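You operate a simulated robot arm through the tools that you are given. There is no shell and no other tool. Be economical: measure what you need, move in short steps, check, and stop when the job is done.

You are at the controls of a simulated two-armed robot. One attempt, no reset.

## Task
Fetch the tall jar and stand it on the tasting mark on the filling bench. Open the tall cooler door, put the cashew tub with the earliest date from the top of the left unit on the top shelf of the tall cooler and shut the door again. Put the large rice bag on the flat yellow box. Take the berry tub on the top of the left unit and put it away on the restock ledge. Take the big orange and put it in the yellow crate. Take the short drip cup and leave it on the steel table right of the grey juicer. Do these in any order. Set down upright: tall jar, cashew tub, large rice bag, berry tub, short drip cup.

Only the result counts: the job must be done as asked and must still hold three seconds after the hand-in. Knocking over, shifting, dropping, spilling or breaking anything else fails it.

## Robot
Two 7-joint arms with two-finger parallel grippers on one trunk, on a base that drives. Base frame: it is fixed to the floor where the robot stands at the start and does not move with it; the origin is under the middle of the robot, x ahead of it, y to its left, z up. Lengths are in m, angles in rad, forces in N, time in s.
The left shoulder is at the start at [0.02, 0.138, 1.1], the right one opposite. Places, roughly: berry tub [0.5, 1.25, 0.75]; big orange (8x8x8 cm) [3.1, -3, 0.7]; cashew tub [0.75, 1.25, 0.75]; flat yellow box [0.5, 1, 0.75]; large rice bag [0.75, 1.25, 0.75]; restock ledge (50x25 cm) [1.14, 3.62, 0.84]; short drip cup [5.25, -3, 0.75]; steel table right of the grey juicer [2, -2.8, 0.7]; tall cooler door [-3, -0.4, 0.9]; tall jar (8x8x12 cm) [0.5, 0.2, 0.8]; tasting mark on the filling bench (18x15 cm) [-2.92, 0.64, 0.8]; top shelf of the tall cooler [-3.2, -0.4, 1.1]; yellow crate [0, -2.5, 0.25]. Payload 1.57 kg a hand.
The tool frame of a hand sits at the grasp point between the pads (the TCP): z along the fingers, y along the line on which they close. The tips reach 0.03 m beyond it. The gripper opens to 0.08 m. The fingers are 0.017 m wide and 0.012 m thick; the gripper's body (0.04 by 0.082 m) begins 0.08 m behind the TCP.
Orientation is told as [roll, pitch, yaw] about the base's x, y, z axes, in that order, counted from this pose: with the fingers straight down and closing along the base's y, the tool's x points along the base's -x, its y along +y and its z along -z.

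## Interface
- The arms move only by the tool move_arm. It takes "left_deltas", "right_deltas" or both (then of equal length, played together; a hand with none holds still); each is a list of rows, each a list of 3 entries, a list of its own where there are three numbers: the turn, a rotation vector about the tool's x, y, z in units of 4 degrees (1.0 is 4 degrees), then the shift along the tool's x, y, z in units of 20 mm (1.0 is 20 mm), then the gripper command, from -1 (fully open) to 1 (shut), values between in proportion. In form: [[[ax, ay, az], [dx, dy, dz], gripper], ...]. A call has 1 to 8 rows; each row shifts and turns the commanded pose from where the row before left it, along the tool's axes as they then stand. A call with a number of a shift or a turn outside -1 to 1 is refused whole. Rows are played at 5 a second. More than 0.05 m and 0.15 rad between two rows, or a gripper value outside its range, and nothing of the call is played. Where a pose cannot be reached the arm comes as near as it can. A force on the tool above 40 N (or 10 N above the force at the start of the call, whichever is more), or a blocked arm, ends the call early, and 0.2 s more pass. Each finger travels about 0.045 m/s and halts on what it meets, pressing with about 43 N; the grip force reading is that of the motor and also rises with nothing between the fingers. The clock runs only during rows and for 0.2 s after the last one: add rows that do not move to give the fingers time. The reply holds the time, the measured pose of the TCP, the force on the tool along the base axes, the opening and the grip force, in the units named above and with some noise, with the torque about the TCP (base axes, N m) and any sound that the robot's microphone picked up, and new pictures: "pictures" is both (left out), scene, wrist or none (wrist: the cameras of the hands that moved).
- Cameras (640 x 400 px; columns grow to the right, rows downward): "scene" is now at [0.1983, 0.0381, 1.0425]; the picture's right is [0.41, -0.91, 0.00], its down [-0.05, -0.02, -1.00] and it looks along [0.91, 0.41, -0.05] (base axes); focal length 214 px, centre (320, 200). "left" rides on the left gripper at [0.072, 0.007, -0.122] in its tool frame; the picture's right is [-0.09, 1.00, 0.00], its down [-0.84, -0.08, -0.54] and it looks along [-0.54, -0.05, 0.84] (tool axes); focal length 238 px, centre (320, 200). "right" rides on the right gripper at [0.072, -0.007, -0.122] in its tool frame; the picture's right is [0.09, 1.00, 0.00], its down [-0.84, 0.08, -0.54] and it looks along [-0.54, 0.05, 0.84] (tool axes); focal length 238 px, centre (320, 200). There is no depth. A picture from a camera that has moved, and an enlarged one, comes with that camera's place and axes in the base frame and with its lens. The place of the scene camera against the robot may be out by one fixed shift of up to 0.025 m in any direction.
- move_column(by): slides the trunk up (or, below 0, down) by that many m; the arms and the scene camera ride with it, the base frame stays. It gives what a move gives, with no picture.
- drive_base(legs): drives the robot by 1 to 6 legs, each [ahead, left, turn to the left] in m, m and rad, along the robot's own axes; the way and the turn of a leg run together, so that a leg with both is an arc; at most 1.5 m and 3.142 rad a leg. The arms and the cameras ride along, it lands a little off, and it stops where it bumps. It gives what a move gives, and a new picture of the scene camera.
- head_to(pan, tilt): turns the head with the scene camera to pan (to the left, within 1.047 rad either way) and tilt (down, from -0.506 to 1.204), counted from straight ahead of the robot. It gives what a move gives, and a new picture of the scene camera.
- inspect(camera, box): a new picture of the part [left, top, right, bottom] of that camera's present view, enlarged. The clock stands still meanwhile.
- hand_in(): hands the job in; it is judged then, once.

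Work in short steps. Places have to be worked out from the pictures, the camera data and where the tool is seen: move nearer, look again, correct. Check each grasp and each placing, and mend what went wrong. You have 207 turns and 260 pictures in all, those below and enlarged ones among them. Open the grippers and draw the arms clear of the work before you hand the job in, unless the task says otherwise; then end with one line.

The tools are called after "Request:" by a JSON object that holds its "op" and its "data". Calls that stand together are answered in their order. move_arm: Moves the arms, as the interface text tells. Its arguments: {"type":"object","properties":{"left_deltas":{"type":"array"},"right_deltas":{"type":"array"},"pictures":{"type":"string","enum":["both","scene","wrist","none"]}},"required":[]} The other tools are called the same way: move_column (by) slides the trunk up or down; drive_base (legs) drives the base; head_to (pan, tilt) turns the head that bears the scene camera; inspect (camera, box) takes an enlarged picture of a part of a camera's view; hand_in () hands the job in.

At the start:

```text
clock: 0.0
left_tool_pos: [0.2555, 0.2333, 0.9321]
left_ee_rot: [0.004, 0.021, 0.0]
left_force: [0.2, 0.6, 0.1]
left_wrist_torque: [-0.02, -0.03, 0.02]
left_opening: 0.0798
left_gripper_force: 0.1
right_tool_pos: [0.2849, -0.008, 0.9962]
right_ee_rot: [-0.001, 0.122, -0.002]
right_force: [0.2, -0.1, 0.4]
right_wrist_torque: [0.0, 0.01, -0.03]
right_opening: 0.0802
right_gripper_force: 0.1
trunk travel left (down, up): [-0.475, 0.765]
robot x, y, heading: [0.0005, -0.0048, -0.003]
head pan, tilt: [0.426, 0.054]
```

scene: 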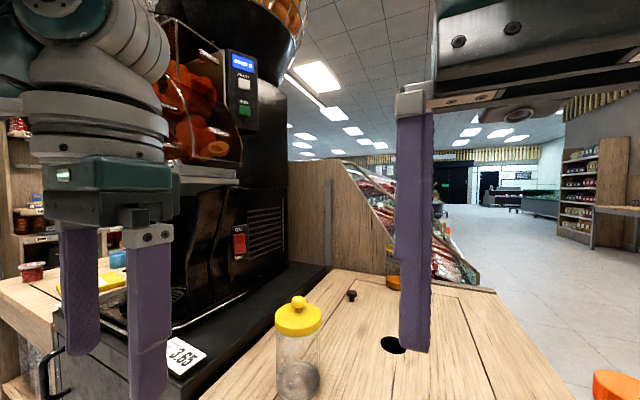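
right: 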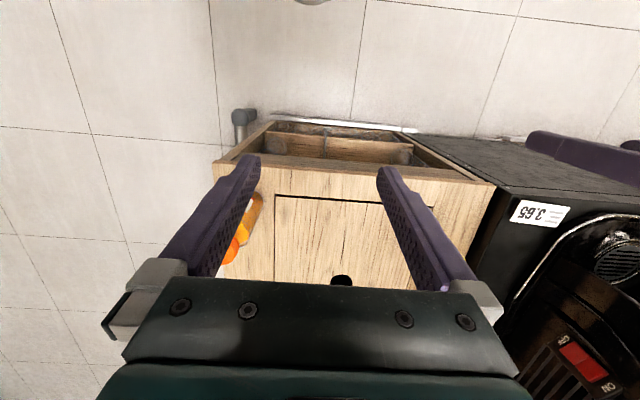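
left: 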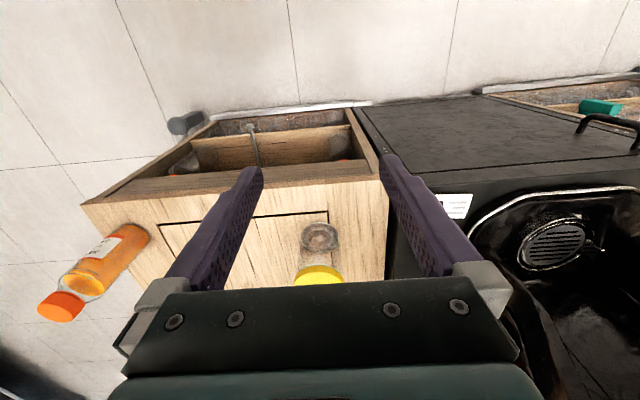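

The jar with the yellow lid stands right ahead on the bench by the juicer. I look down at it and then around before moving.

Request:
{"op": "head_to", "data": {"pan": 0.2, "tilt": 0.7}}

Request:
{"op": "head_to", "data": {"pan": 1.04, "tilt": 0.3}}

Request:
{"op": "head_to", "data": {"pan": -0.8, "tilt": 0.3}}

```text
clock: 1.0
left_tool_pos: [0.2548, 0.2336, 0.9327]
left_ee_rot: [0.005, 0.02, -0.004]
left_force: [0.6, 0.5, -0.7]
left_wrist_torque: [-0.01, 0.0, -0.02]
left_opening: 0.0798
left_gripper_force: 0.1
right_tool_pos: [0.2848, -0.0075, 0.994]
right_ee_rot: [-0.001, 0.125, -0.003]
right_force: [0.3, 1.0, -0.8]
right_wrist_torque: [-0.03, 0.01, 0.0]
right_opening: 0.0801
right_gripper_force: 0.1
trunk travel left (down, up): [-0.475, 0.765]
robot x, y, heading: [0.0006, 0.0004, -0.0]
head pan, tilt: [0.201, 0.7]
camera scene: at [0.1985, 0.0174, 0.9836], right [0.2, -0.98, 0.0], down [-0.63, -0.13, -0.77], along [0.75, 0.15, -0.64], focal length 214 px, centre (320, 200)
```

scene: 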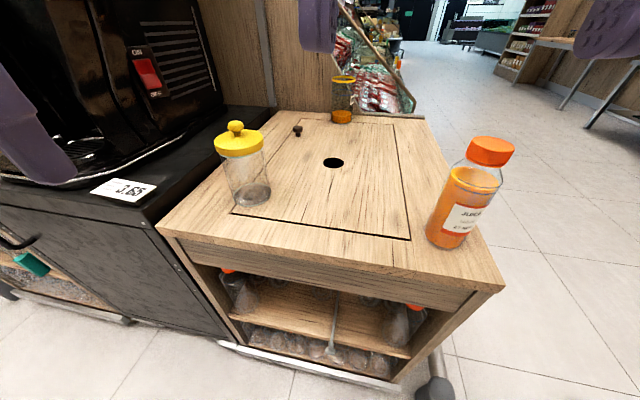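

```text
clock: 2.2
left_tool_pos: [0.2561, 0.2336, 0.9312]
left_ee_rot: [0.005, 0.021, -0.002]
left_force: [0.1, -0.6, 0.7]
left_wrist_torque: [0.02, 0.01, -0.02]
left_opening: 0.0801
left_gripper_force: 0.1
right_tool_pos: [0.2844, -0.0078, 0.9953]
right_ee_rot: [-0.002, 0.127, -0.001]
right_force: [0.5, 0.1, 0.2]
right_wrist_torque: [-0.03, 0.01, 0.04]
right_opening: 0.0804
right_gripper_force: 0.0
trunk travel left (down, up): [-0.475, 0.765]
robot x, y, heading: [-0.0044, 0.0052, 0.004]
head pan, tilt: [1.04, 0.3]
camera scene: at [0.1626, 0.0809, 1.0196], right [0.86, -0.51, 0.0], down [-0.15, -0.26, -0.96], along [0.48, 0.82, -0.3], focal length 214 px, centre (320, 200)
```

scene: 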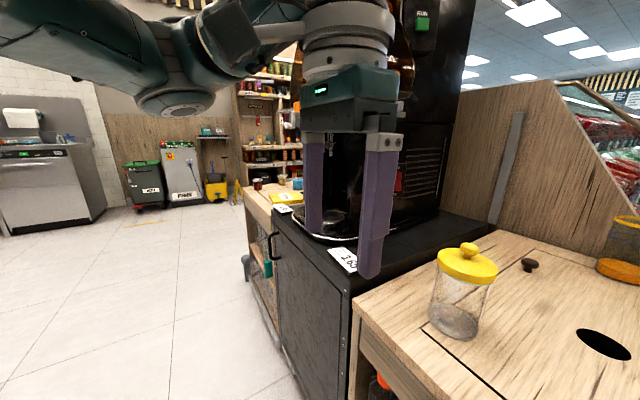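

```text
clock: 4.0
left_tool_pos: [0.2569, 0.2337, 0.9313]
left_ee_rot: [0.005, 0.022, -0.002]
left_force: [0.0, -0.6, -0.1]
left_wrist_torque: [0.01, -0.01, 0.01]
left_opening: 0.08
left_gripper_force: 0.0
right_tool_pos: [0.284, -0.008, 0.9941]
right_ee_rot: [-0.002, 0.126, -0.001]
right_force: [0.1, 0.1, 0.2]
right_wrist_torque: [-0.01, -0.01, 0.0]
right_opening: 0.0801
right_gripper_force: 0.0
trunk travel left (down, up): [-0.475, 0.765]
robot x, y, heading: [0.0025, -0.0013, -0.002]
head pan, tilt: [-0.799, 0.3]
camera scene: at [0.1804, -0.0665, 1.0196], right [-0.72, -0.7, 0.0], down [-0.21, 0.21, -0.96], along [0.67, -0.68, -0.3], focal length 214 px, centre (320, 200)
```

scene: 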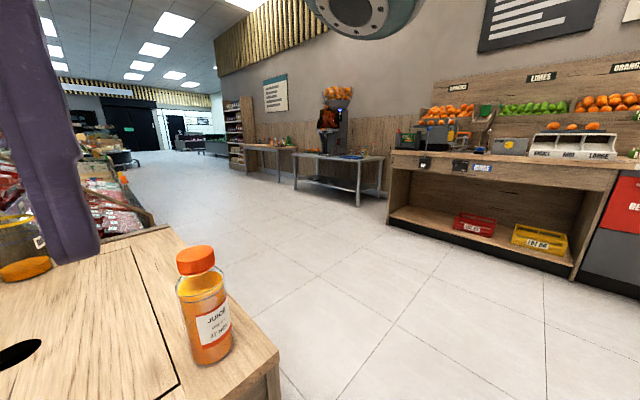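

The jar is near [0.445, 0.21], knob top about 0.88. I raise the left hand and reach toward it to see how far the arm goes.

Request:
{"op": "move_arm", "data": {"left_deltas": [[[0, 0, 0], [0, 0, -1], -1], [[0, 0, 0], [-1, 0, -1], -1], [[0, 0, 0], [-1, 0, 0], -1], [[0, 0, 0], [-1, 0, 0], -1], [[0, 0, 0], [-1, 0, 0], -1], [[0, 0, 0], [-1, 0, 0], -1]], "pictures": "wrist"}}

Request:
{"op": "head_to", "data": {"pan": 0.3, "tilt": 0.6}}

```text
clock: 5.4
left_tool_pos: [0.3569, 0.234, 0.971]
left_ee_rot: [0.001, 0.015, -0.002]
left_force: [-0.1, 0.0, -0.5]
left_wrist_torque: [0.01, 0.01, 0.0]
left_opening: 0.0799
left_gripper_force: 0.1
right_tool_pos: [0.2833, -0.0085, 0.9949]
right_ee_rot: [-0.001, 0.127, -0.002]
right_force: [-0.4, 1.1, 0.2]
right_wrist_torque: [-0.01, -0.02, -0.02]
right_opening: 0.08
right_gripper_force: 0.0
trunk travel left (down, up): [-0.475, 0.765]
robot x, y, heading: [0.0022, 0.0011, 0.001]
head pan, tilt: [-0.799, 0.3]
camera left: at [0.2869, 0.2412, 1.0943], right [0.09, 1.0, 0.0], down [0.85, -0.08, 0.53], along [0.53, -0.05, -0.85], focal length 238 px, centre (320, 200)
```

left: 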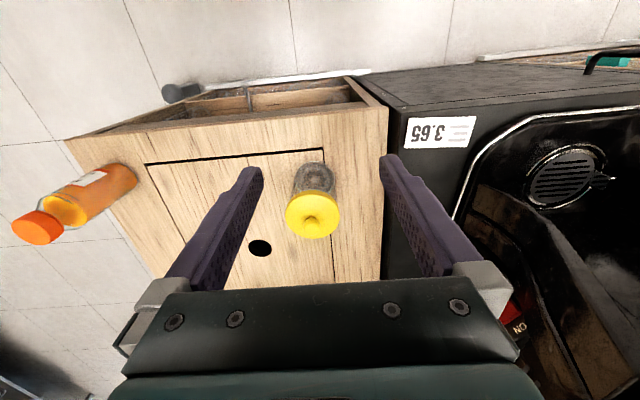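

```text
clock: 6.8
left_tool_pos: [0.3554, 0.235, 0.9707]
left_ee_rot: [0.005, 0.019, -0.001]
left_force: [0.4, 0.4, -0.3]
left_wrist_torque: [-0.02, -0.01, -0.02]
left_opening: 0.0799
left_gripper_force: 0.0
right_tool_pos: [0.2836, -0.0096, 0.9955]
right_ee_rot: [-0.004, 0.125, -0.002]
right_force: [0.1, -0.3, 0.1]
right_wrist_torque: [0.04, -0.01, 0.01]
right_opening: 0.08
right_gripper_force: 0.0
trunk travel left (down, up): [-0.475, 0.765]
robot x, y, heading: [-0.0004, 0.0031, -0.002]
head pan, tilt: [0.3, 0.6]
camera scene: at [0.1997, 0.0265, 0.9922], right [0.29, -0.96, 0.0], down [-0.54, -0.17, -0.83], along [0.79, 0.24, -0.56], focal length 214 px, centre (320, 200)
```

scene: 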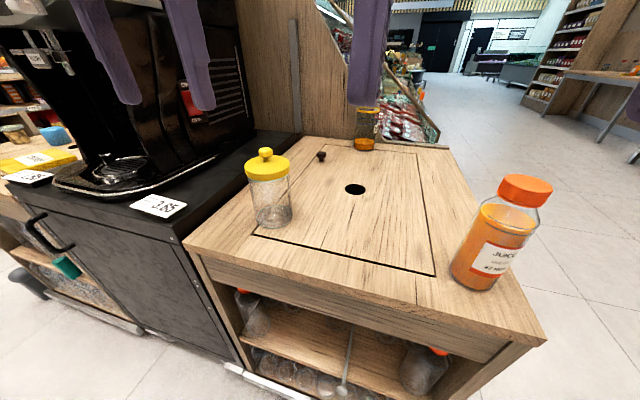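

Knob is at about [0.45, 0.218, 0.88] by the wrist camera. I move over it at a safe height and look again.

Request:
{"op": "move_arm", "data": {"left_deltas": [[[0, 0, 0], [-1, 0, 0], -1], [[0, 0, 0], [-1, -0.25, 0], -1], [[0, 0, 0], [-1, -0.25, 0], -1], [[0, 0, 0], [-1, -0.25, 0], -1], [[0, 0, 0], [-0.6, 0, 0], -1]]}}

```text
clock: 8.0
left_tool_pos: [0.4505, 0.218, 0.9687]
left_ee_rot: [0.005, 0.02, -0.003]
left_force: [-0.6, 0.5, 0.1]
left_wrist_torque: [0.0, 0.04, 0.0]
left_opening: 0.0802
left_gripper_force: 0.0
right_tool_pos: [0.2845, -0.0097, 0.9951]
right_ee_rot: [-0.004, 0.125, -0.001]
right_force: [0.6, 0.4, -0.4]
right_wrist_torque: [0.0, 0.0, 0.0]
right_opening: 0.0798
right_gripper_force: 0.1
trunk travel left (down, up): [-0.475, 0.765]
robot x, y, heading: [0.0025, -0.0031, 0.001]
head pan, tilt: [0.3, 0.6]
camera scene: at [0.1997, 0.0265, 0.9921], right [0.3, -0.96, 0.0], down [-0.54, -0.17, -0.83], along [0.79, 0.24, -0.56], focal length 214 px, centre (320, 200)
camera left: at [0.3808, 0.2253, 1.0915], right [0.09, 1.0, 0.0], down [0.85, -0.08, 0.53], along [0.52, -0.05, -0.85], focal length 238 px, centre (320, 200)
```

scene: 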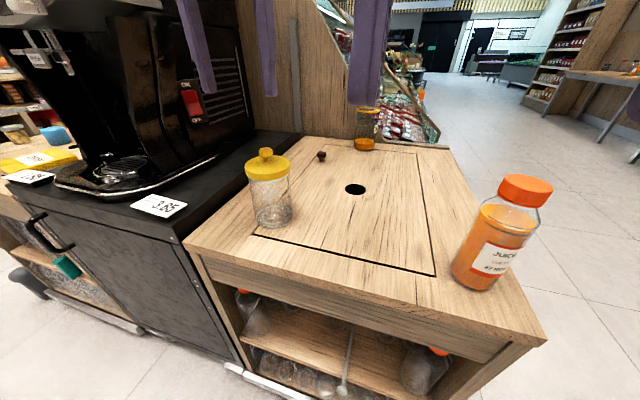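
left: 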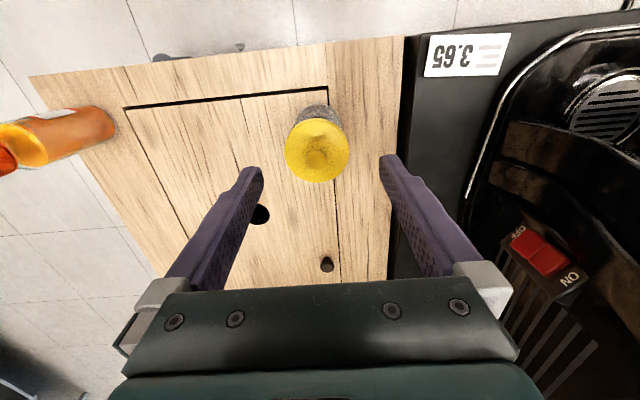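

Two views put the knob top near [0.489, 0.210, 0.82] (bench about 0.70). I move above it and partway down.

Request:
{"op": "move_arm", "data": {"left_deltas": [[[0, 0, 0], [-1, -0.2, 0.4], -1], [[0, 0, 0], [-0.9, -0.2, 1], -1], [[0, 0, 0], [0, 0, 1], -0.4], [[0, 0, 0], [0, 0, 1], -0.4]]}}

```text
clock: 8.9
left_tool_pos: [0.4715, 0.2159, 0.9065]
left_ee_rot: [0.005, 0.02, -0.002]
left_force: [-1.3, 0.2, -0.7]
left_wrist_torque: [0.01, 0.01, -0.01]
left_opening: 0.0562
left_gripper_force: 0.1
left hand out of reach, approached as far as the arm can: row 2
right_tool_pos: [0.2845, -0.0099, 0.9967]
right_ee_rot: [-0.001, 0.126, -0.002]
right_force: [-0.2, -0.3, -0.3]
right_wrist_torque: [0.0, 0.01, 0.0]
right_opening: 0.0798
right_gripper_force: 0.1
trunk travel left (down, up): [-0.475, 0.765]
robot x, y, heading: [0.0003, 0.0045, 0.002]
head pan, tilt: [0.3, 0.6]
camera scene: at [0.1996, 0.0266, 0.9921], right [0.3, -0.96, 0.0], down [-0.54, -0.17, -0.83], along [0.79, 0.24, -0.56], focal length 214 px, centre (320, 200)
camera left: at [0.4036, 0.2221, 1.0295], right [0.09, 1.0, 0.0], down [0.85, -0.08, 0.53], along [0.52, -0.05, -0.85], focal length 238 px, centre (320, 200)
```

scene: 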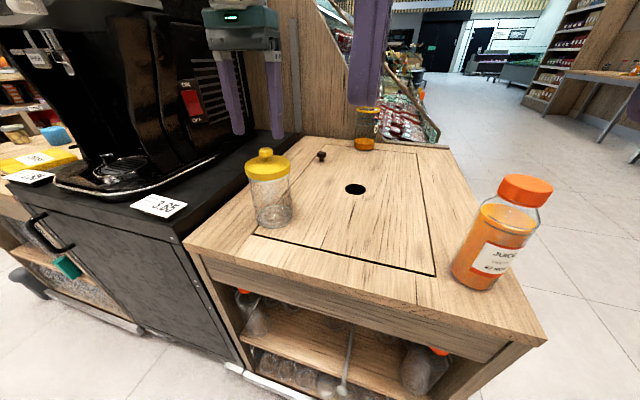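
left: 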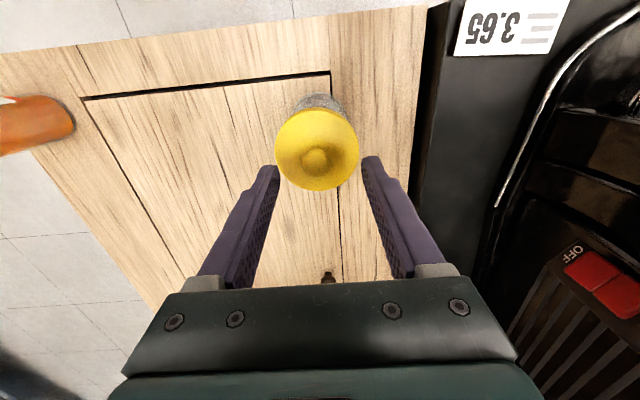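

The arm is at its limit; knob at [0.485, 0.209]. I edge the base ahead 6 cm, hand clear above the knob.

Request:
{"op": "drive_base", "data": {"legs": [[0.06, 0, 0]]}}

```text
clock: 9.9
left_tool_pos: [0.5345, 0.2141, 0.9066]
left_ee_rot: [0.002, 0.019, 0.001]
left_force: [0.7, 0.4, 0.7]
left_wrist_torque: [-0.02, 0.0, 0.02]
left_opening: 0.0562
left_gripper_force: 0.1
right_tool_pos: [0.3455, -0.0089, 0.9941]
right_ee_rot: [-0.002, 0.125, -0.003]
right_force: [-0.6, 0.0, -0.1]
right_wrist_torque: [-0.03, 0.0, 0.01]
right_opening: 0.0799
right_gripper_force: 0.1
trunk travel left (down, up): [-0.475, 0.765]
robot x, y, heading: [0.0627, -0.0011, 0.001]
head pan, tilt: [0.3, 0.6]
camera scene: at [0.2608, 0.0265, 0.9922], right [0.3, -0.96, 0.0], down [-0.54, -0.17, -0.83], along [0.79, 0.24, -0.56], focal length 214 px, centre (320, 200)
```

scene: 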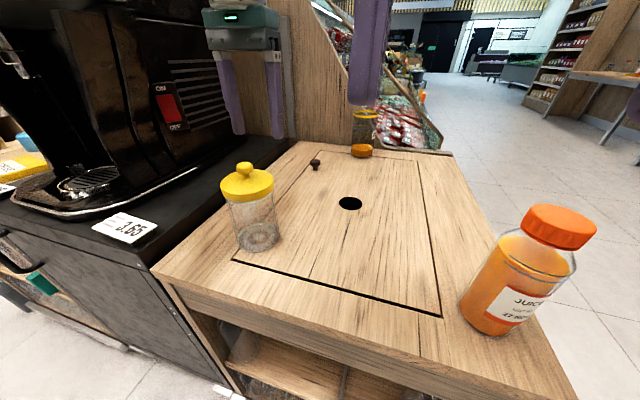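

Now back 4.8 cm and down to just above the knob.

Request:
{"op": "move_arm", "data": {"left_deltas": [[[0, 0, 0], [1, -0.2, 0], -0.4], [[0, 0, 0], [1, 0, 0], -0.4], [[0, 0, 0], [0.4, 0, 0.7], -0.4], [[0, 0, 0], [0, 0, 0.7], -0.4]]}}

```text
clock: 10.9
left_tool_pos: [0.4851, 0.2108, 0.88]
left_ee_rot: [0.003, 0.019, -0.001]
left_force: [0.6, 0.3, 0.0]
left_wrist_torque: [-0.01, -0.01, -0.04]
left_opening: 0.0557
left_gripper_force: 0.1
right_tool_pos: [0.3453, -0.008, 0.995]
right_ee_rot: [0.0, 0.129, -0.002]
right_force: [0.3, 0.1, -1.5]
right_wrist_torque: [0.0, 0.02, -0.02]
right_opening: 0.0798
right_gripper_force: 0.0
trunk travel left (down, up): [-0.475, 0.765]
robot x, y, heading: [0.0605, 0.0012, -0.001]
head pan, tilt: [0.3, 0.6]
camera scene: at [0.2604, 0.0265, 0.9921], right [0.3, -0.96, 0.0], down [-0.54, -0.17, -0.83], along [0.79, 0.24, -0.56], focal length 214 px, centre (320, 200)
camera left: at [0.4155, 0.218, 1.0029], right [0.09, 1.0, 0.0], down [0.85, -0.08, 0.53], along [0.52, -0.05, -0.85], focal length 238 px, centre (320, 200)
```

scene: 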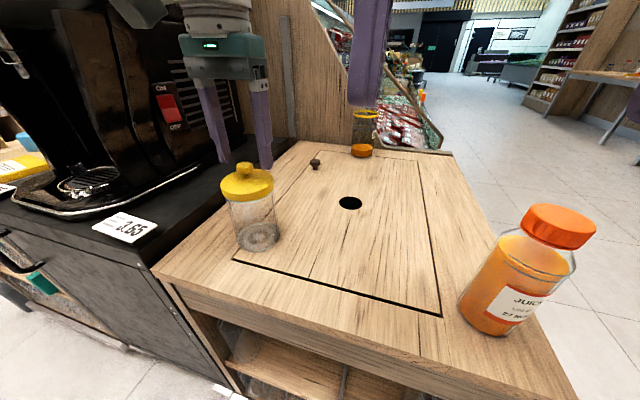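
left: 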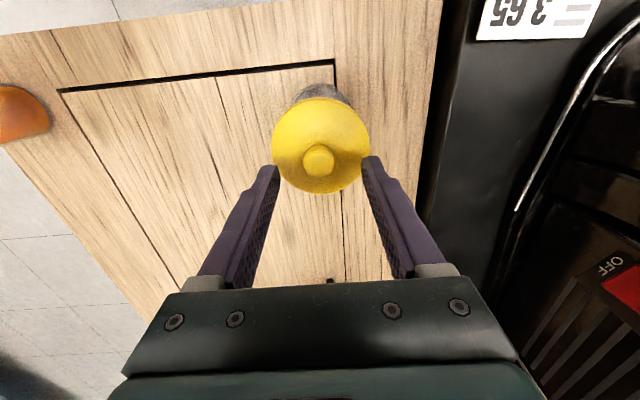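

The knob is centred at [0.489, 0.210]. I descend so the tips straddle the knob and check.

Request:
{"op": "move_arm", "data": {"left_deltas": [[[0, 0, 0], [-0.2, 0, 0.7], -0.4], [[0, 0, 0], [0, 0, 0.7], -0.4], [[0, 0, 0], [0, 0, 0.6], -0.4], [[0, 0, 0], [0, 0, 0], -0.4]]}}

```text
clock: 11.6
left_tool_pos: [0.4924, 0.2118, 0.8589]
left_ee_rot: [0.001, 0.011, 0.0]
left_force: [-3.2, 0.6, 16.1]
left_wrist_torque: [0.48, 0.21, 0.03]
left_opening: 0.0569
left_gripper_force: 0.3
right_tool_pos: [0.3448, -0.0086, 0.9955]
right_ee_rot: [-0.002, 0.127, -0.003]
right_force: [0.3, -0.4, 1.0]
right_wrist_torque: [0.05, 0.01, -0.01]
right_opening: 0.08
right_gripper_force: 0.0
trunk travel left (down, up): [-0.475, 0.765]
robot x, y, heading: [0.0584, 0.0004, -0.001]
head pan, tilt: [0.3, 0.6]
stopped in row 3 (left hand): the force on the tool passed its limit at 55 N (the readings are from after the stop); the commanded pose is now the measured one
camera scene: at [0.2605, 0.0268, 0.9924], right [0.3, -0.96, 0.0], down [-0.54, -0.17, -0.83], along [0.79, 0.24, -0.56], focal length 214 px, centre (320, 200)
camera left: at [0.4214, 0.2184, 0.9813], right [0.09, 1.0, 0.0], down [0.84, -0.08, 0.53], along [0.53, -0.05, -0.85], focal length 238 px, centre (320, 200)
```

scene: 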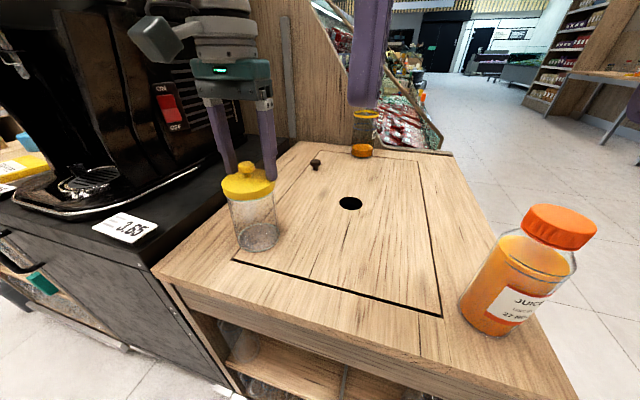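
left: 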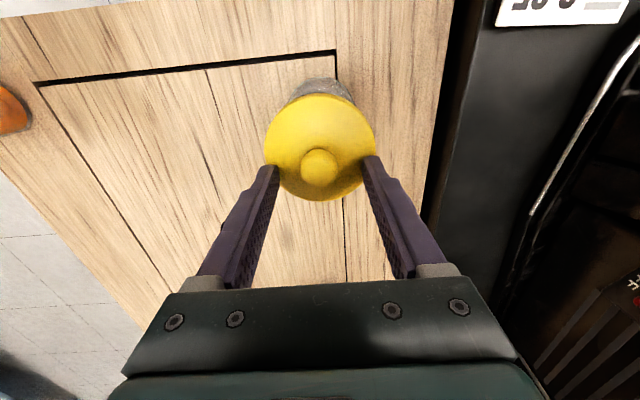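

Tips touched the lid at about 0.829, so the knob is at x≈0.482. I lift a hair, shift back 1 cm, and close on the knob.

Request:
{"op": "move_arm", "data": {"left_deltas": [[[0, 0, 0], [0, 0, -0.2], -0.4], [[0, 0, 0], [0.5, 0, 0], -0.4], [[0, 0, 0], [0, 0, 0], 1], [[0, 0, 0], [0, 0, 0], 1], [[0, 0, 0], [0, 0, 0], 1], [[0, 0, 0], [0, 0, 0], 1], [[0, 0, 0], [0, 0, 0], 1]]}}

```text
clock: 13.2
left_tool_pos: [0.4823, 0.2111, 0.8617]
left_ee_rot: [0.001, 0.012, 0.0]
left_force: [-3.1, -0.8, 23.8]
left_wrist_torque: [0.15, 0.12, 0.05]
left_opening: 0.0213
left_gripper_force: 34.6
right_tool_pos: [0.3459, -0.0078, 0.9951]
right_ee_rot: [-0.003, 0.125, -0.001]
right_force: [-0.5, 0.2, -0.7]
right_wrist_torque: [0.03, 0.02, 0.0]
right_opening: 0.08
right_gripper_force: 0.0
trunk travel left (down, up): [-0.475, 0.765]
robot x, y, heading: [0.0581, 0.0, -0.001]
head pan, tilt: [0.3, 0.6]
camera scene: at [0.2613, 0.0272, 0.9926], right [0.3, -0.96, 0.0], down [-0.54, -0.17, -0.83], along [0.79, 0.24, -0.56], focal length 214 px, centre (320, 200)
camera left: at [0.4123, 0.2188, 0.9855], right [0.09, 1.0, 0.0], down [0.84, -0.08, 0.53], along [0.53, -0.05, -0.85], focal length 238 px, centre (320, 200)
```

scene: 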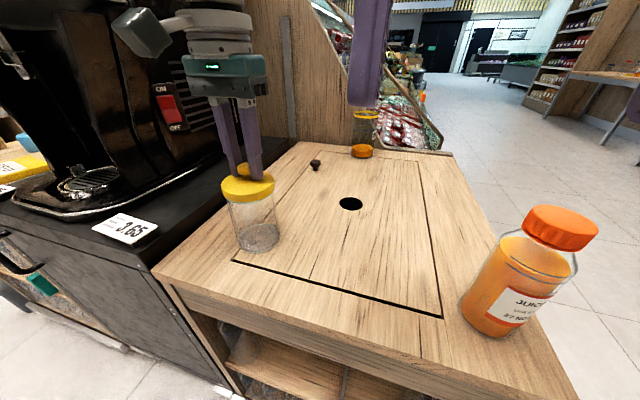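
left: 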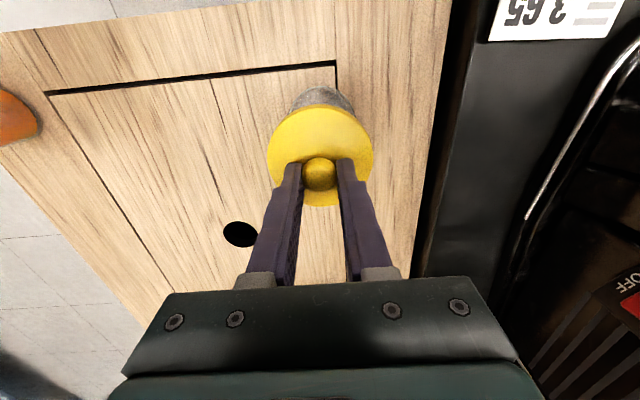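

Knob gripped (opening 21 mm). I lift gently and check the jar comes along.

Request:
{"op": "move_arm", "data": {"left_deltas": [[[0, 0, 0], [0, 0, -0.5], 1], [[0, 0, 0], [0, 0, -1], 1], [[0, 0, 0], [0, 0, -1], 1], [[0, 0, 0], [0, 0, -1], 1]]}}

```text
clock: 14.2
left_tool_pos: [0.483, 0.2106, 0.9316]
left_ee_rot: [0.0, 0.016, 0.0]
left_force: [-0.5, 0.0, -0.3]
left_wrist_torque: [0.0, -0.01, 0.0]
left_opening: 0.021
left_gripper_force: 34.6
right_tool_pos: [0.3442, -0.0083, 0.9944]
right_ee_rot: [-0.003, 0.127, -0.001]
right_force: [0.1, -0.3, 0.4]
right_wrist_torque: [0.01, 0.02, -0.02]
right_opening: 0.0801
right_gripper_force: 0.1
trunk travel left (down, up): [-0.475, 0.765]
robot x, y, heading: [0.059, 0.0002, 0.001]
head pan, tilt: [0.3, 0.6]
heard: snap
camera scene: at [0.2603, 0.0265, 0.9921], right [0.3, -0.96, 0.0], down [-0.54, -0.17, -0.83], along [0.79, 0.24, -0.56], focal length 214 px, centre (320, 200)
camera left: at [0.4126, 0.2184, 1.0538], right [0.09, 1.0, 0.0], down [0.84, -0.08, 0.53], along [0.53, -0.05, -0.85], focal length 238 px, centre (320, 200)
```

scene: 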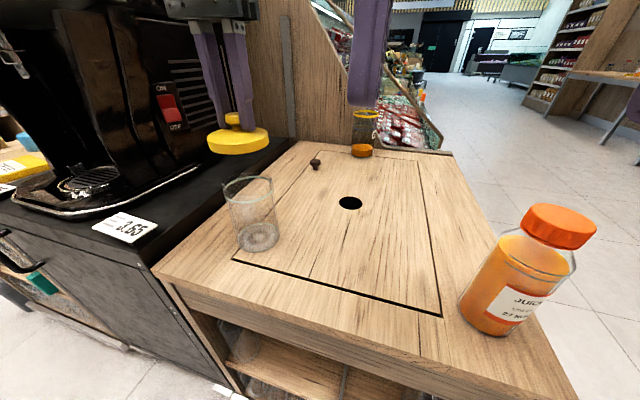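
left: 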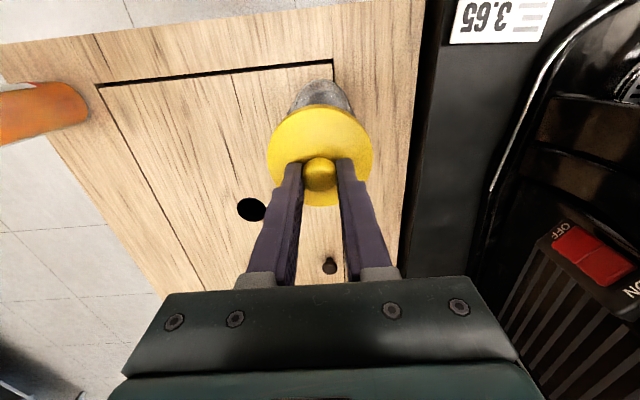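

The lid snapped off; the jar body stayed. I set the lid straight back on and press gently.

Request:
{"op": "move_arm", "data": {"left_deltas": [[[0, 0, 0], [0, 0, 1], 1], [[0, 0, 0], [0, 0, 1], 1], [[0, 0, 0], [0, 0, 1], 1], [[0, 0, 0], [0, 0, 0.5], 1], [[0, 0, 0], [0, 0, 0.2], 1], [[0, 0, 0], [0, 0, 0], 1]]}}

```text
clock: 15.4
left_tool_pos: [0.4814, 0.2112, 0.8638]
left_ee_rot: [-0.003, 0.008, 0.0]
left_force: [-3.2, 3.3, 13.6]
left_wrist_torque: [0.26, 0.28, 0.0]
left_opening: 0.0207
left_gripper_force: 34.1
right_tool_pos: [0.3455, -0.007, 0.9946]
right_ee_rot: [-0.001, 0.128, 0.0]
right_force: [0.2, -0.1, -0.6]
right_wrist_torque: [-0.04, 0.01, 0.0]
right_opening: 0.0801
right_gripper_force: 0.1
trunk travel left (down, up): [-0.475, 0.765]
robot x, y, heading: [0.0596, 0.0004, -0.001]
head pan, tilt: [0.3, 0.6]
heard: snap
stopped in row 6 (left hand): the force on the tool passed its limit at 44 N (the readings are from after the stop); the commanded pose is now the measured one
camera scene: at [0.2604, 0.0278, 0.9923], right [0.3, -0.96, 0.0], down [-0.54, -0.17, -0.83], along [0.79, 0.25, -0.56], focal length 214 px, centre (320, 200)
camera left: at [0.4114, 0.2189, 0.9853], right [0.09, 1.0, 0.0], down [0.84, -0.08, 0.54], along [0.53, -0.05, -0.84], focal length 238 px, centre (320, 200)
```

scene: 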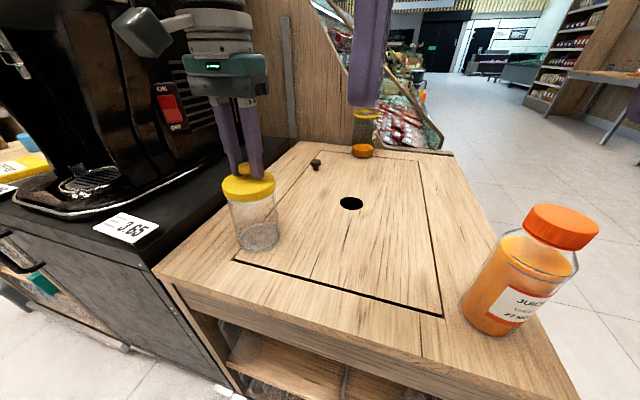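
left: 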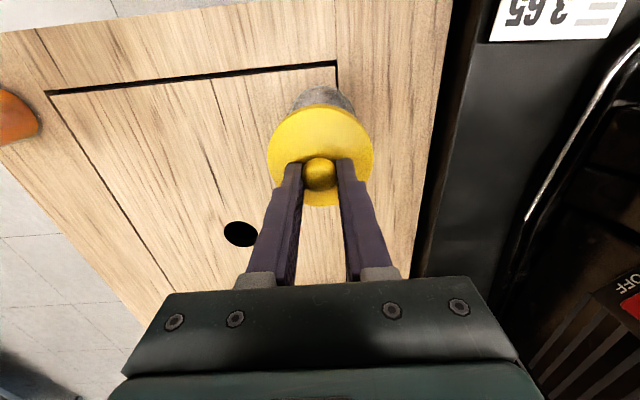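

A snap again: the lid is back on. The jar must be held by its body. I release the knob, lift, retreat and tilt the fingers forward to look at the body.

Request:
{"op": "move_arm", "data": {"left_deltas": [[[0, 0, 0], [0, 0, 0], 0.2], [[0, 0, 0], [0, 0, 0], 0.2], [[0, 0, 0], [0, 0, -1], -1], [[0, 0, 0], [0, 0, -1], -1], [[0, 0, 0], [1, 0, -1], -1], [[0, 0, 0], [1, 0, 0], -1], [[0, 0, 0], [1, 0, 0], -1], [[0, 0, 0], [1, 0, 0], -1]], "pictures": "wrist"}}

Request:
{"op": "move_arm", "data": {"left_deltas": [[[0, -1, 0], [0.7, 0, 0], -1], [[0, -1, 0], [0.7, 0, 0], -1], [[0, -1, 0], [0.5, 0, 0], -1], [[0, -1, 0], [0, 0, 0], -1], [[0, -1, 0], [0, 0, 0], -1], [[0, -1, 0], [0, 0, 0], -1], [[0, -1, 0], [0, 0, 0], -1], [[0, -1, 0], [0, 0, 0], -1]]}}

```text
clock: 17.2
left_tool_pos: [0.4026, 0.2078, 0.9199]
left_ee_rot: [-0.004, 0.01, 0.001]
left_force: [0.2, 0.4, 0.0]
left_wrist_torque: [0.0, 0.01, -0.03]
left_opening: 0.0796
left_gripper_force: 0.1
right_tool_pos: [0.3446, -0.0081, 0.9953]
right_ee_rot: [-0.002, 0.128, -0.001]
right_force: [-1.0, 0.5, 0.5]
right_wrist_torque: [0.0, 0.01, 0.02]
right_opening: 0.0799
right_gripper_force: 0.0
trunk travel left (down, up): [-0.475, 0.765]
robot x, y, heading: [0.0597, -0.0017, -0.001]
head pan, tilt: [0.3, 0.6]
camera left: at [0.332, 0.2168, 1.0431], right [0.09, 1.0, -0.01], down [0.84, -0.07, 0.53], along [0.53, -0.05, -0.85], focal length 238 px, centre (320, 200)
```

left: 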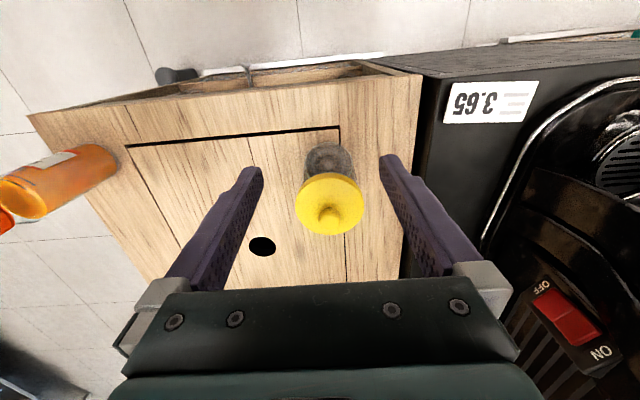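

```text
clock: 19.0
left_tool_pos: [0.3826, 0.2102, 0.9205]
left_ee_rot: [-0.003, -0.549, 0.002]
left_force: [0.2, 1.3, 0.7]
left_wrist_torque: [-0.02, 0.03, -0.01]
left_opening: 0.0798
left_gripper_force: 0.1
left hand out of reach, approached as far as the arm can: row 7, 8
right_tool_pos: [0.3441, -0.0083, 0.9935]
right_ee_rot: [-0.002, 0.126, -0.001]
right_force: [1.2, -0.8, 0.7]
right_wrist_torque: [0.04, -0.03, -0.02]
right_opening: 0.0801
right_gripper_force: 0.2
trunk travel left (down, up): [-0.475, 0.765]
robot x, y, heading: [0.0597, -0.0015, -0.001]
head pan, tilt: [0.3, 0.6]
camera scene: at [0.2601, 0.0266, 0.9921], right [0.3, -0.96, 0.0], down [-0.54, -0.17, -0.83], along [0.79, 0.24, -0.56], focal length 214 px, centre (320, 200)
camera left: at [0.2583, 0.2182, 0.9867], right [0.08, 1.0, 0.04], down [0.43, -0.07, 0.9], along [0.9, -0.05, -0.44], focal length 238 px, centre (320, 200)
```

scene: 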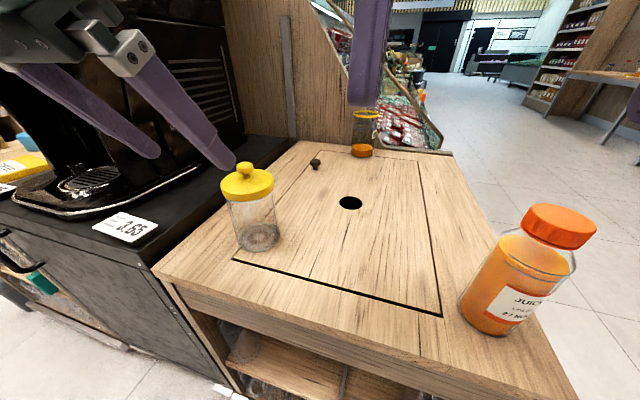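
left: 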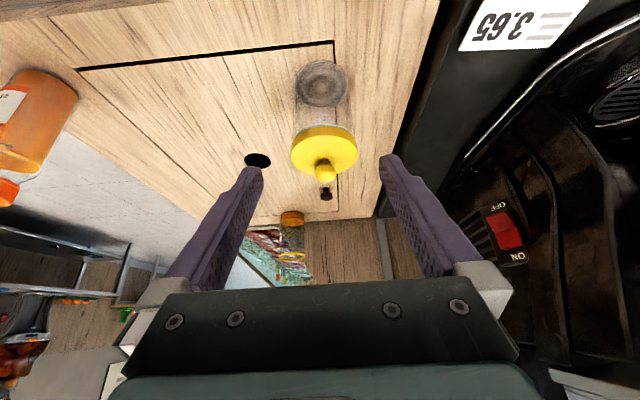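

Lid about 76 mm, body about 67 mm wide: graspable by its body at this tilt. I lower the hand in front of the jar.

Request:
{"op": "move_arm", "data": {"left_deltas": [[[0, 0, 0], [0.5, 0, 0.82], -1], [[0, 0, 0], [0.5, 0, 0.82], -1], [[0, 0, 0], [0.5, 0, 0.82], -1], [[0, 0, 0], [0.5, 0, 0.82], -1], [[0, 0, 0], [0.5, 0, 0.82], -1], [[0, 0, 0], [0.5, 0, 0.82], -1], [[0, 0, 0], [0.5, 0, 0.82], -1]]}}

```text
clock: 20.6
left_tool_pos: [0.3832, 0.2105, 0.7851]
left_ee_rot: [-0.006, -0.55, 0.001]
left_force: [0.4, -0.2, 0.1]
left_wrist_torque: [0.0, -0.02, 0.02]
left_opening: 0.0799
left_gripper_force: 0.0
right_tool_pos: [0.3436, -0.0095, 0.9927]
right_ee_rot: [-0.002, 0.126, -0.001]
right_force: [-0.5, 0.0, 0.2]
right_wrist_torque: [0.02, 0.01, -0.03]
right_opening: 0.08
right_gripper_force: 0.0
trunk travel left (down, up): [-0.475, 0.765]
robot x, y, heading: [0.0609, 0.0008, -0.001]
head pan, tilt: [0.3, 0.6]
camera scene: at [0.26, 0.0265, 0.9921], right [0.3, -0.96, 0.0], down [-0.54, -0.17, -0.83], along [0.79, 0.24, -0.56], focal length 214 px, centre (320, 200)
camera left: at [0.2587, 0.2175, 0.8511], right [0.08, 1.0, 0.04], down [0.43, -0.07, 0.9], along [0.9, -0.05, -0.43], focal length 238 px, centre (320, 200)
```

scene: 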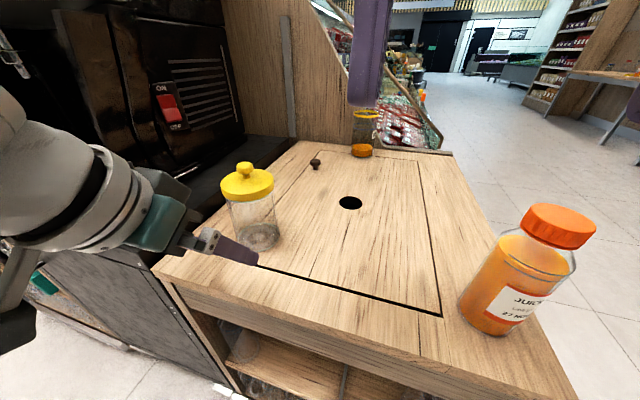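
left: 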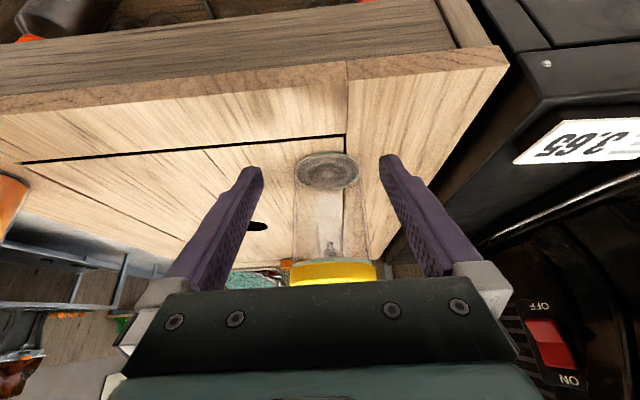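

The bench top is near 0.71, jar centre at about [0.48, 0.213]. I try a little more tilt and then slide the open fingers around the body.

Request:
{"op": "move_arm", "data": {"left_deltas": [[[0, -1, 0], [0.4, 0.1, 0.6], -1], [[0, -1, 0], [0, 0, 0], -1], [[0, 0, 0], [-0.8, 0, 0.6], -1], [[0, 0, 0], [-0.8, 0, 0.6], -1]]}}

```text
clock: 21.6
left_tool_pos: [0.4257, 0.2132, 0.7718]
left_ee_rot: [-0.008, -0.612, 0.004]
left_force: [0.9, 0.6, 1.0]
left_wrist_torque: [0.01, 0.0, -0.01]
left_opening: 0.0799
left_gripper_force: 0.1
left hand out of reach, approached as far as the arm can: row 1, 2
right_tool_pos: [0.3459, -0.0088, 0.9946]
right_ee_rot: [-0.002, 0.128, -0.002]
right_force: [0.4, 0.4, -1.5]
right_wrist_torque: [-0.03, 0.01, 0.0]
right_opening: 0.0804
right_gripper_force: 0.1
trunk travel left (down, up): [-0.475, 0.765]
robot x, y, heading: [0.0576, 0.0009, 0.005]
head pan, tilt: [0.3, 0.6]
camera scene: at [0.2603, 0.0265, 0.9922], right [0.3, -0.96, 0.0], down [-0.54, -0.17, -0.83], along [0.79, 0.24, -0.56], focal length 214 px, centre (320, 200)
camera left: at [0.2964, 0.2211, 0.831], right [0.08, 1.0, 0.05], down [0.37, -0.07, 0.93], along [0.92, -0.05, -0.38], focal length 238 px, centre (320, 200)
```

scene: 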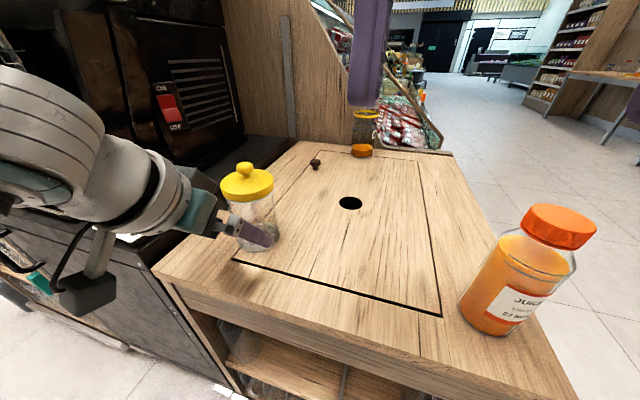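
left: 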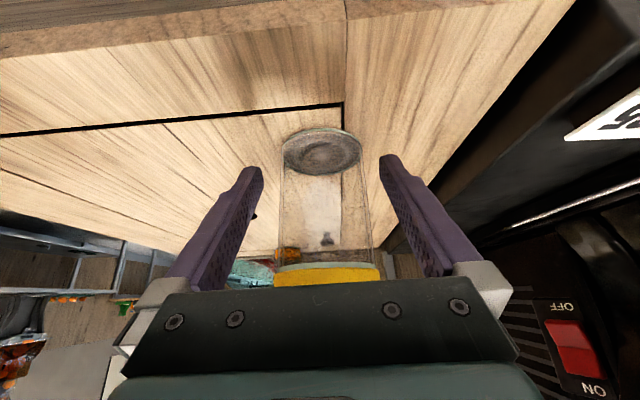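

Aligned; base centre at [0.479, 0.215]. I slide forward 5 cm and close on the body.

Request:
{"op": "move_arm", "data": {"left_deltas": [[[0, 0, 0], [-0.82, 0.05, 0.57], -1], [[0, 0, 0], [-0.82, 0.05, 0.57], -1], [[0, 0, 0], [-0.4, 0, 0.27], -1], [[0, 0, 0], [0, 0, 0], -1]]}}

Request:
{"op": "move_arm", "data": {"left_deltas": [[[0, 0, 0], [0, 0, 0], 1], [[0, 0, 0], [0, 0, 0], 1], [[0, 0, 0], [0, 0, 0], 1]]}}

```text
clock: 22.6
left_tool_pos: [0.4736, 0.2143, 0.7733]
left_ee_rot: [-0.007, -0.613, 0.004]
left_force: [-0.3, -0.6, -0.5]
left_wrist_torque: [0.0, 0.0, -0.03]
left_opening: 0.0798
left_gripper_force: 0.1
right_tool_pos: [0.3448, -0.009, 0.9951]
right_ee_rot: [-0.002, 0.129, -0.003]
right_force: [1.0, 0.4, 0.0]
right_wrist_torque: [0.0, -0.02, 0.0]
right_opening: 0.0801
right_gripper_force: 0.0
trunk travel left (down, up): [-0.475, 0.765]
robot x, y, heading: [0.0597, -0.0017, 0.0]
head pan, tilt: [0.3, 0.6]
camera scene: at [0.2601, 0.0266, 0.9921], right [0.3, -0.96, 0.0], down [-0.54, -0.17, -0.83], along [0.79, 0.24, -0.56], focal length 214 px, centre (320, 200)
camera left: at [0.3452, 0.2234, 0.8318], right [0.08, 1.0, 0.05], down [0.37, -0.07, 0.93], along [0.92, -0.05, -0.38], focal length 238 px, centre (320, 200)
```

scene: 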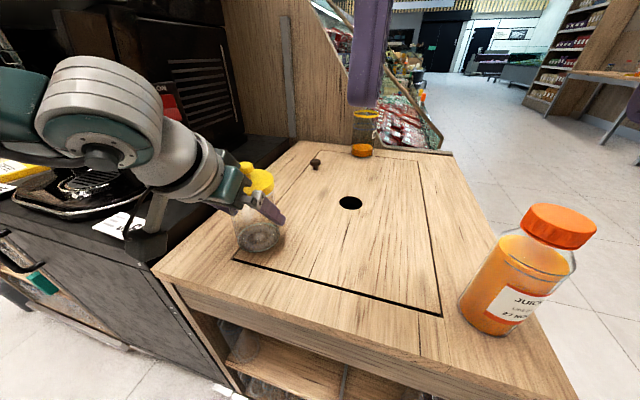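
left: 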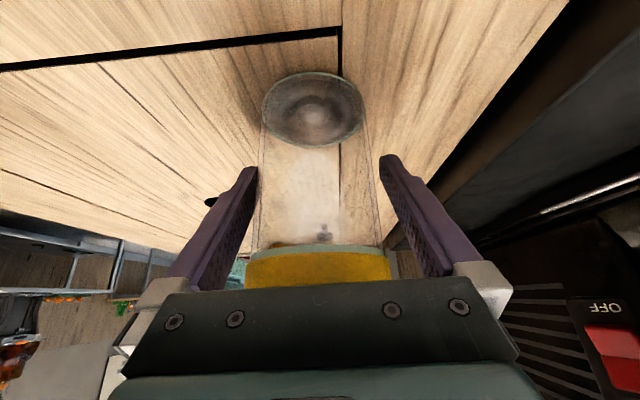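

```text
clock: 23.4
left_tool_pos: [0.4749, 0.2151, 0.7743]
left_ee_rot: [-0.007, -0.613, 0.001]
left_force: [0.4, -0.3, 0.9]
left_wrist_torque: [0.06, 0.02, -0.02]
left_opening: 0.0716
left_gripper_force: 35.5
right_tool_pos: [0.3462, -0.0086, 0.9938]
right_ee_rot: [-0.002, 0.127, -0.002]
right_force: [0.8, 0.0, 0.9]
right_wrist_torque: [0.01, 0.01, -0.02]
right_opening: 0.0801
right_gripper_force: 0.1
trunk travel left (down, up): [-0.475, 0.765]
robot x, y, heading: [0.0599, 0.0023, -0.0]
head pan, tilt: [0.3, 0.6]
camera scene: at [0.2603, 0.0265, 0.9922], right [0.3, -0.96, 0.0], down [-0.54, -0.17, -0.83], along [0.79, 0.24, -0.56], focal length 214 px, centre (320, 200)
camera left: at [0.3453, 0.2232, 0.8318], right [0.08, 1.0, 0.05], down [0.37, -0.07, 0.93], along [0.93, -0.05, -0.38], focal length 238 px, centre (320, 200)
```

scene: 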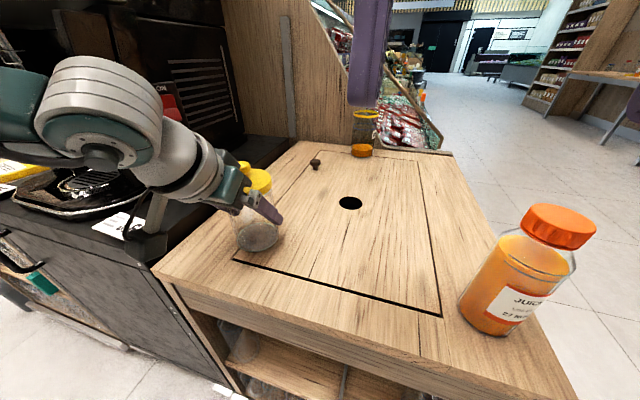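
left: 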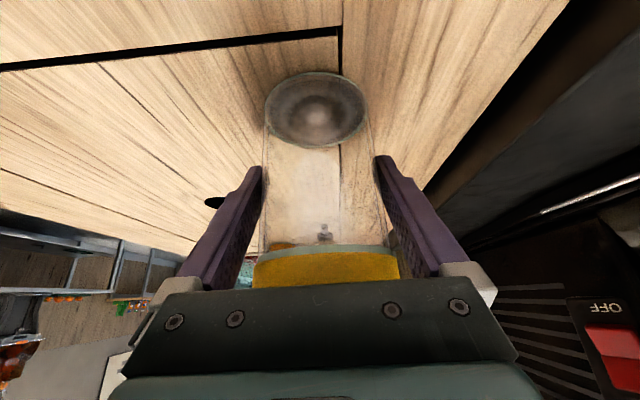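

Body gripped at 71.6 mm. I lift with the column for a straight vertical rise.

Request:
{"op": "move_column", "data": {"by": 0.1}}

Request:
{"op": "inspect", "data": {"camera": "left", "box": [160, 0, 480, 400]}}

```text
clock: 24.8
left_tool_pos: [0.4727, 0.2151, 0.8732]
left_ee_rot: [-0.008, -0.612, 0.003]
left_force: [-0.2, -0.3, -2.6]
left_wrist_torque: [0.03, 0.0, 0.0]
left_opening: 0.0709
left_gripper_force: 42.9
right_tool_pos: [0.3438, -0.0083, 1.0944]
right_ee_rot: [-0.004, 0.128, -0.003]
right_force: [0.2, -0.9, 0.3]
right_wrist_torque: [0.05, -0.01, 0.04]
right_opening: 0.08
right_gripper_force: 0.0
trunk travel left (down, up): [-0.575, 0.665]
robot x, y, heading: [0.0611, 0.0043, -0.004]
head pan, tilt: [0.3, 0.6]
```

```text
1.00 times, centred on (320, 200) of left (not enlarged: the box is as wide or as high as the picture)
camera zoom: at [0.3446, 0.2232, 0.9315], right [0.08, 1.0, 0.05], down [0.37, -0.07, 0.92], along [0.92, -0.05, -0.38], focal length 238 px, centre (320, 200)
```

zoom: 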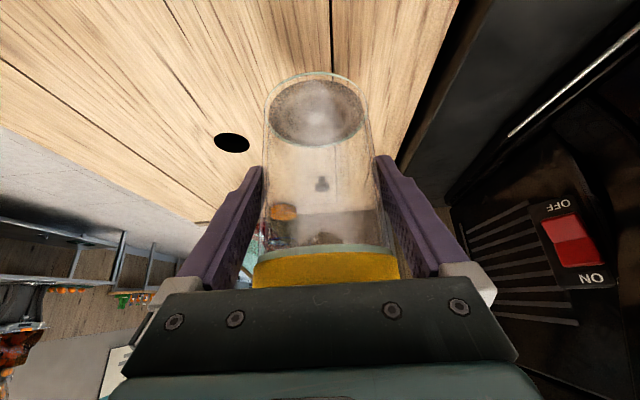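

Jar is held upright. I back off and turn around toward the filling bench side.

Request:
{"op": "drive_base", "data": {"legs": [[-0.5, 0, 0], [0, 0, 1.57], [0, 0, 1.57]]}}

Request:
{"op": "head_to", "data": {"pan": 0.0, "tilt": 0.15}}

```text
clock: 35.3
left_tool_pos: [-0.8523, -0.2045, 0.8727]
left_ee_rot: [-0.007, -0.611, 3.121]
left_force: [0.0, 0.1, -3.3]
left_wrist_torque: [-0.02, -0.01, 0.04]
left_opening: 0.0707
left_gripper_force: 43.4
right_tool_pos: [-0.7199, 0.0165, 1.0954]
right_ee_rot: [-0.002, 0.127, 3.116]
right_force: [0.1, 0.4, 0.2]
right_wrist_torque: [-0.03, 0.0, -0.03]
right_opening: 0.0798
right_gripper_force: 0.0
trunk travel left (down, up): [-0.575, 0.665]
robot x, y, heading: [-0.4328, 0.0032, 3.116]
head pan, tilt: [0.3, 0.6]
camera scene: at [-0.6044, -0.0198, 1.0921], right [-0.27, 0.96, 0.0], down [0.54, 0.15, -0.82], along [-0.79, -0.23, -0.57], focal length 214 px, centre (320, 200)
```

scene: 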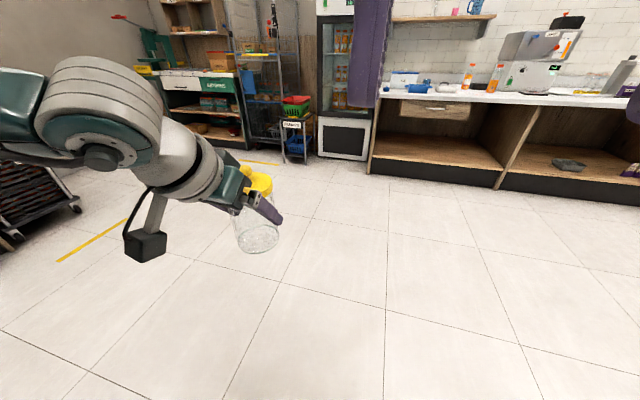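

```text
clock: 36.2
left_tool_pos: [-0.8522, -0.2035, 0.8742]
left_ee_rot: [-0.007, -0.613, 3.121]
left_force: [0.6, -0.6, -3.3]
left_wrist_torque: [-0.02, -0.03, 0.0]
left_opening: 0.0711
left_gripper_force: 42.8
right_tool_pos: [-0.7179, 0.0166, 1.0952]
right_ee_rot: [0.0, 0.127, 3.118]
right_force: [-0.8, 0.5, 0.5]
right_wrist_torque: [-0.01, 0.01, -0.04]
right_opening: 0.08
right_gripper_force: 0.2
trunk travel left (down, up): [-0.575, 0.665]
robot x, y, heading: [-0.4377, 0.0043, 3.116]
head pan, tilt: [0.0, 0.15]
camera scene: at [-0.6121, 0.0064, 1.1335], right [0.02, 1.0, 0.0], down [0.15, 0.0, -0.99], along [-0.99, 0.02, -0.15], focal length 214 px, centre (320, 200)
```

scene: 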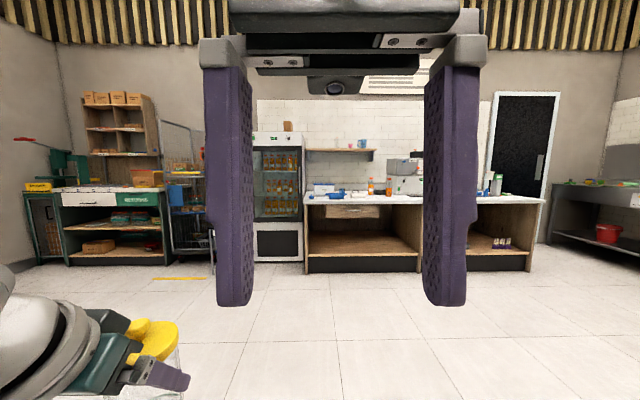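

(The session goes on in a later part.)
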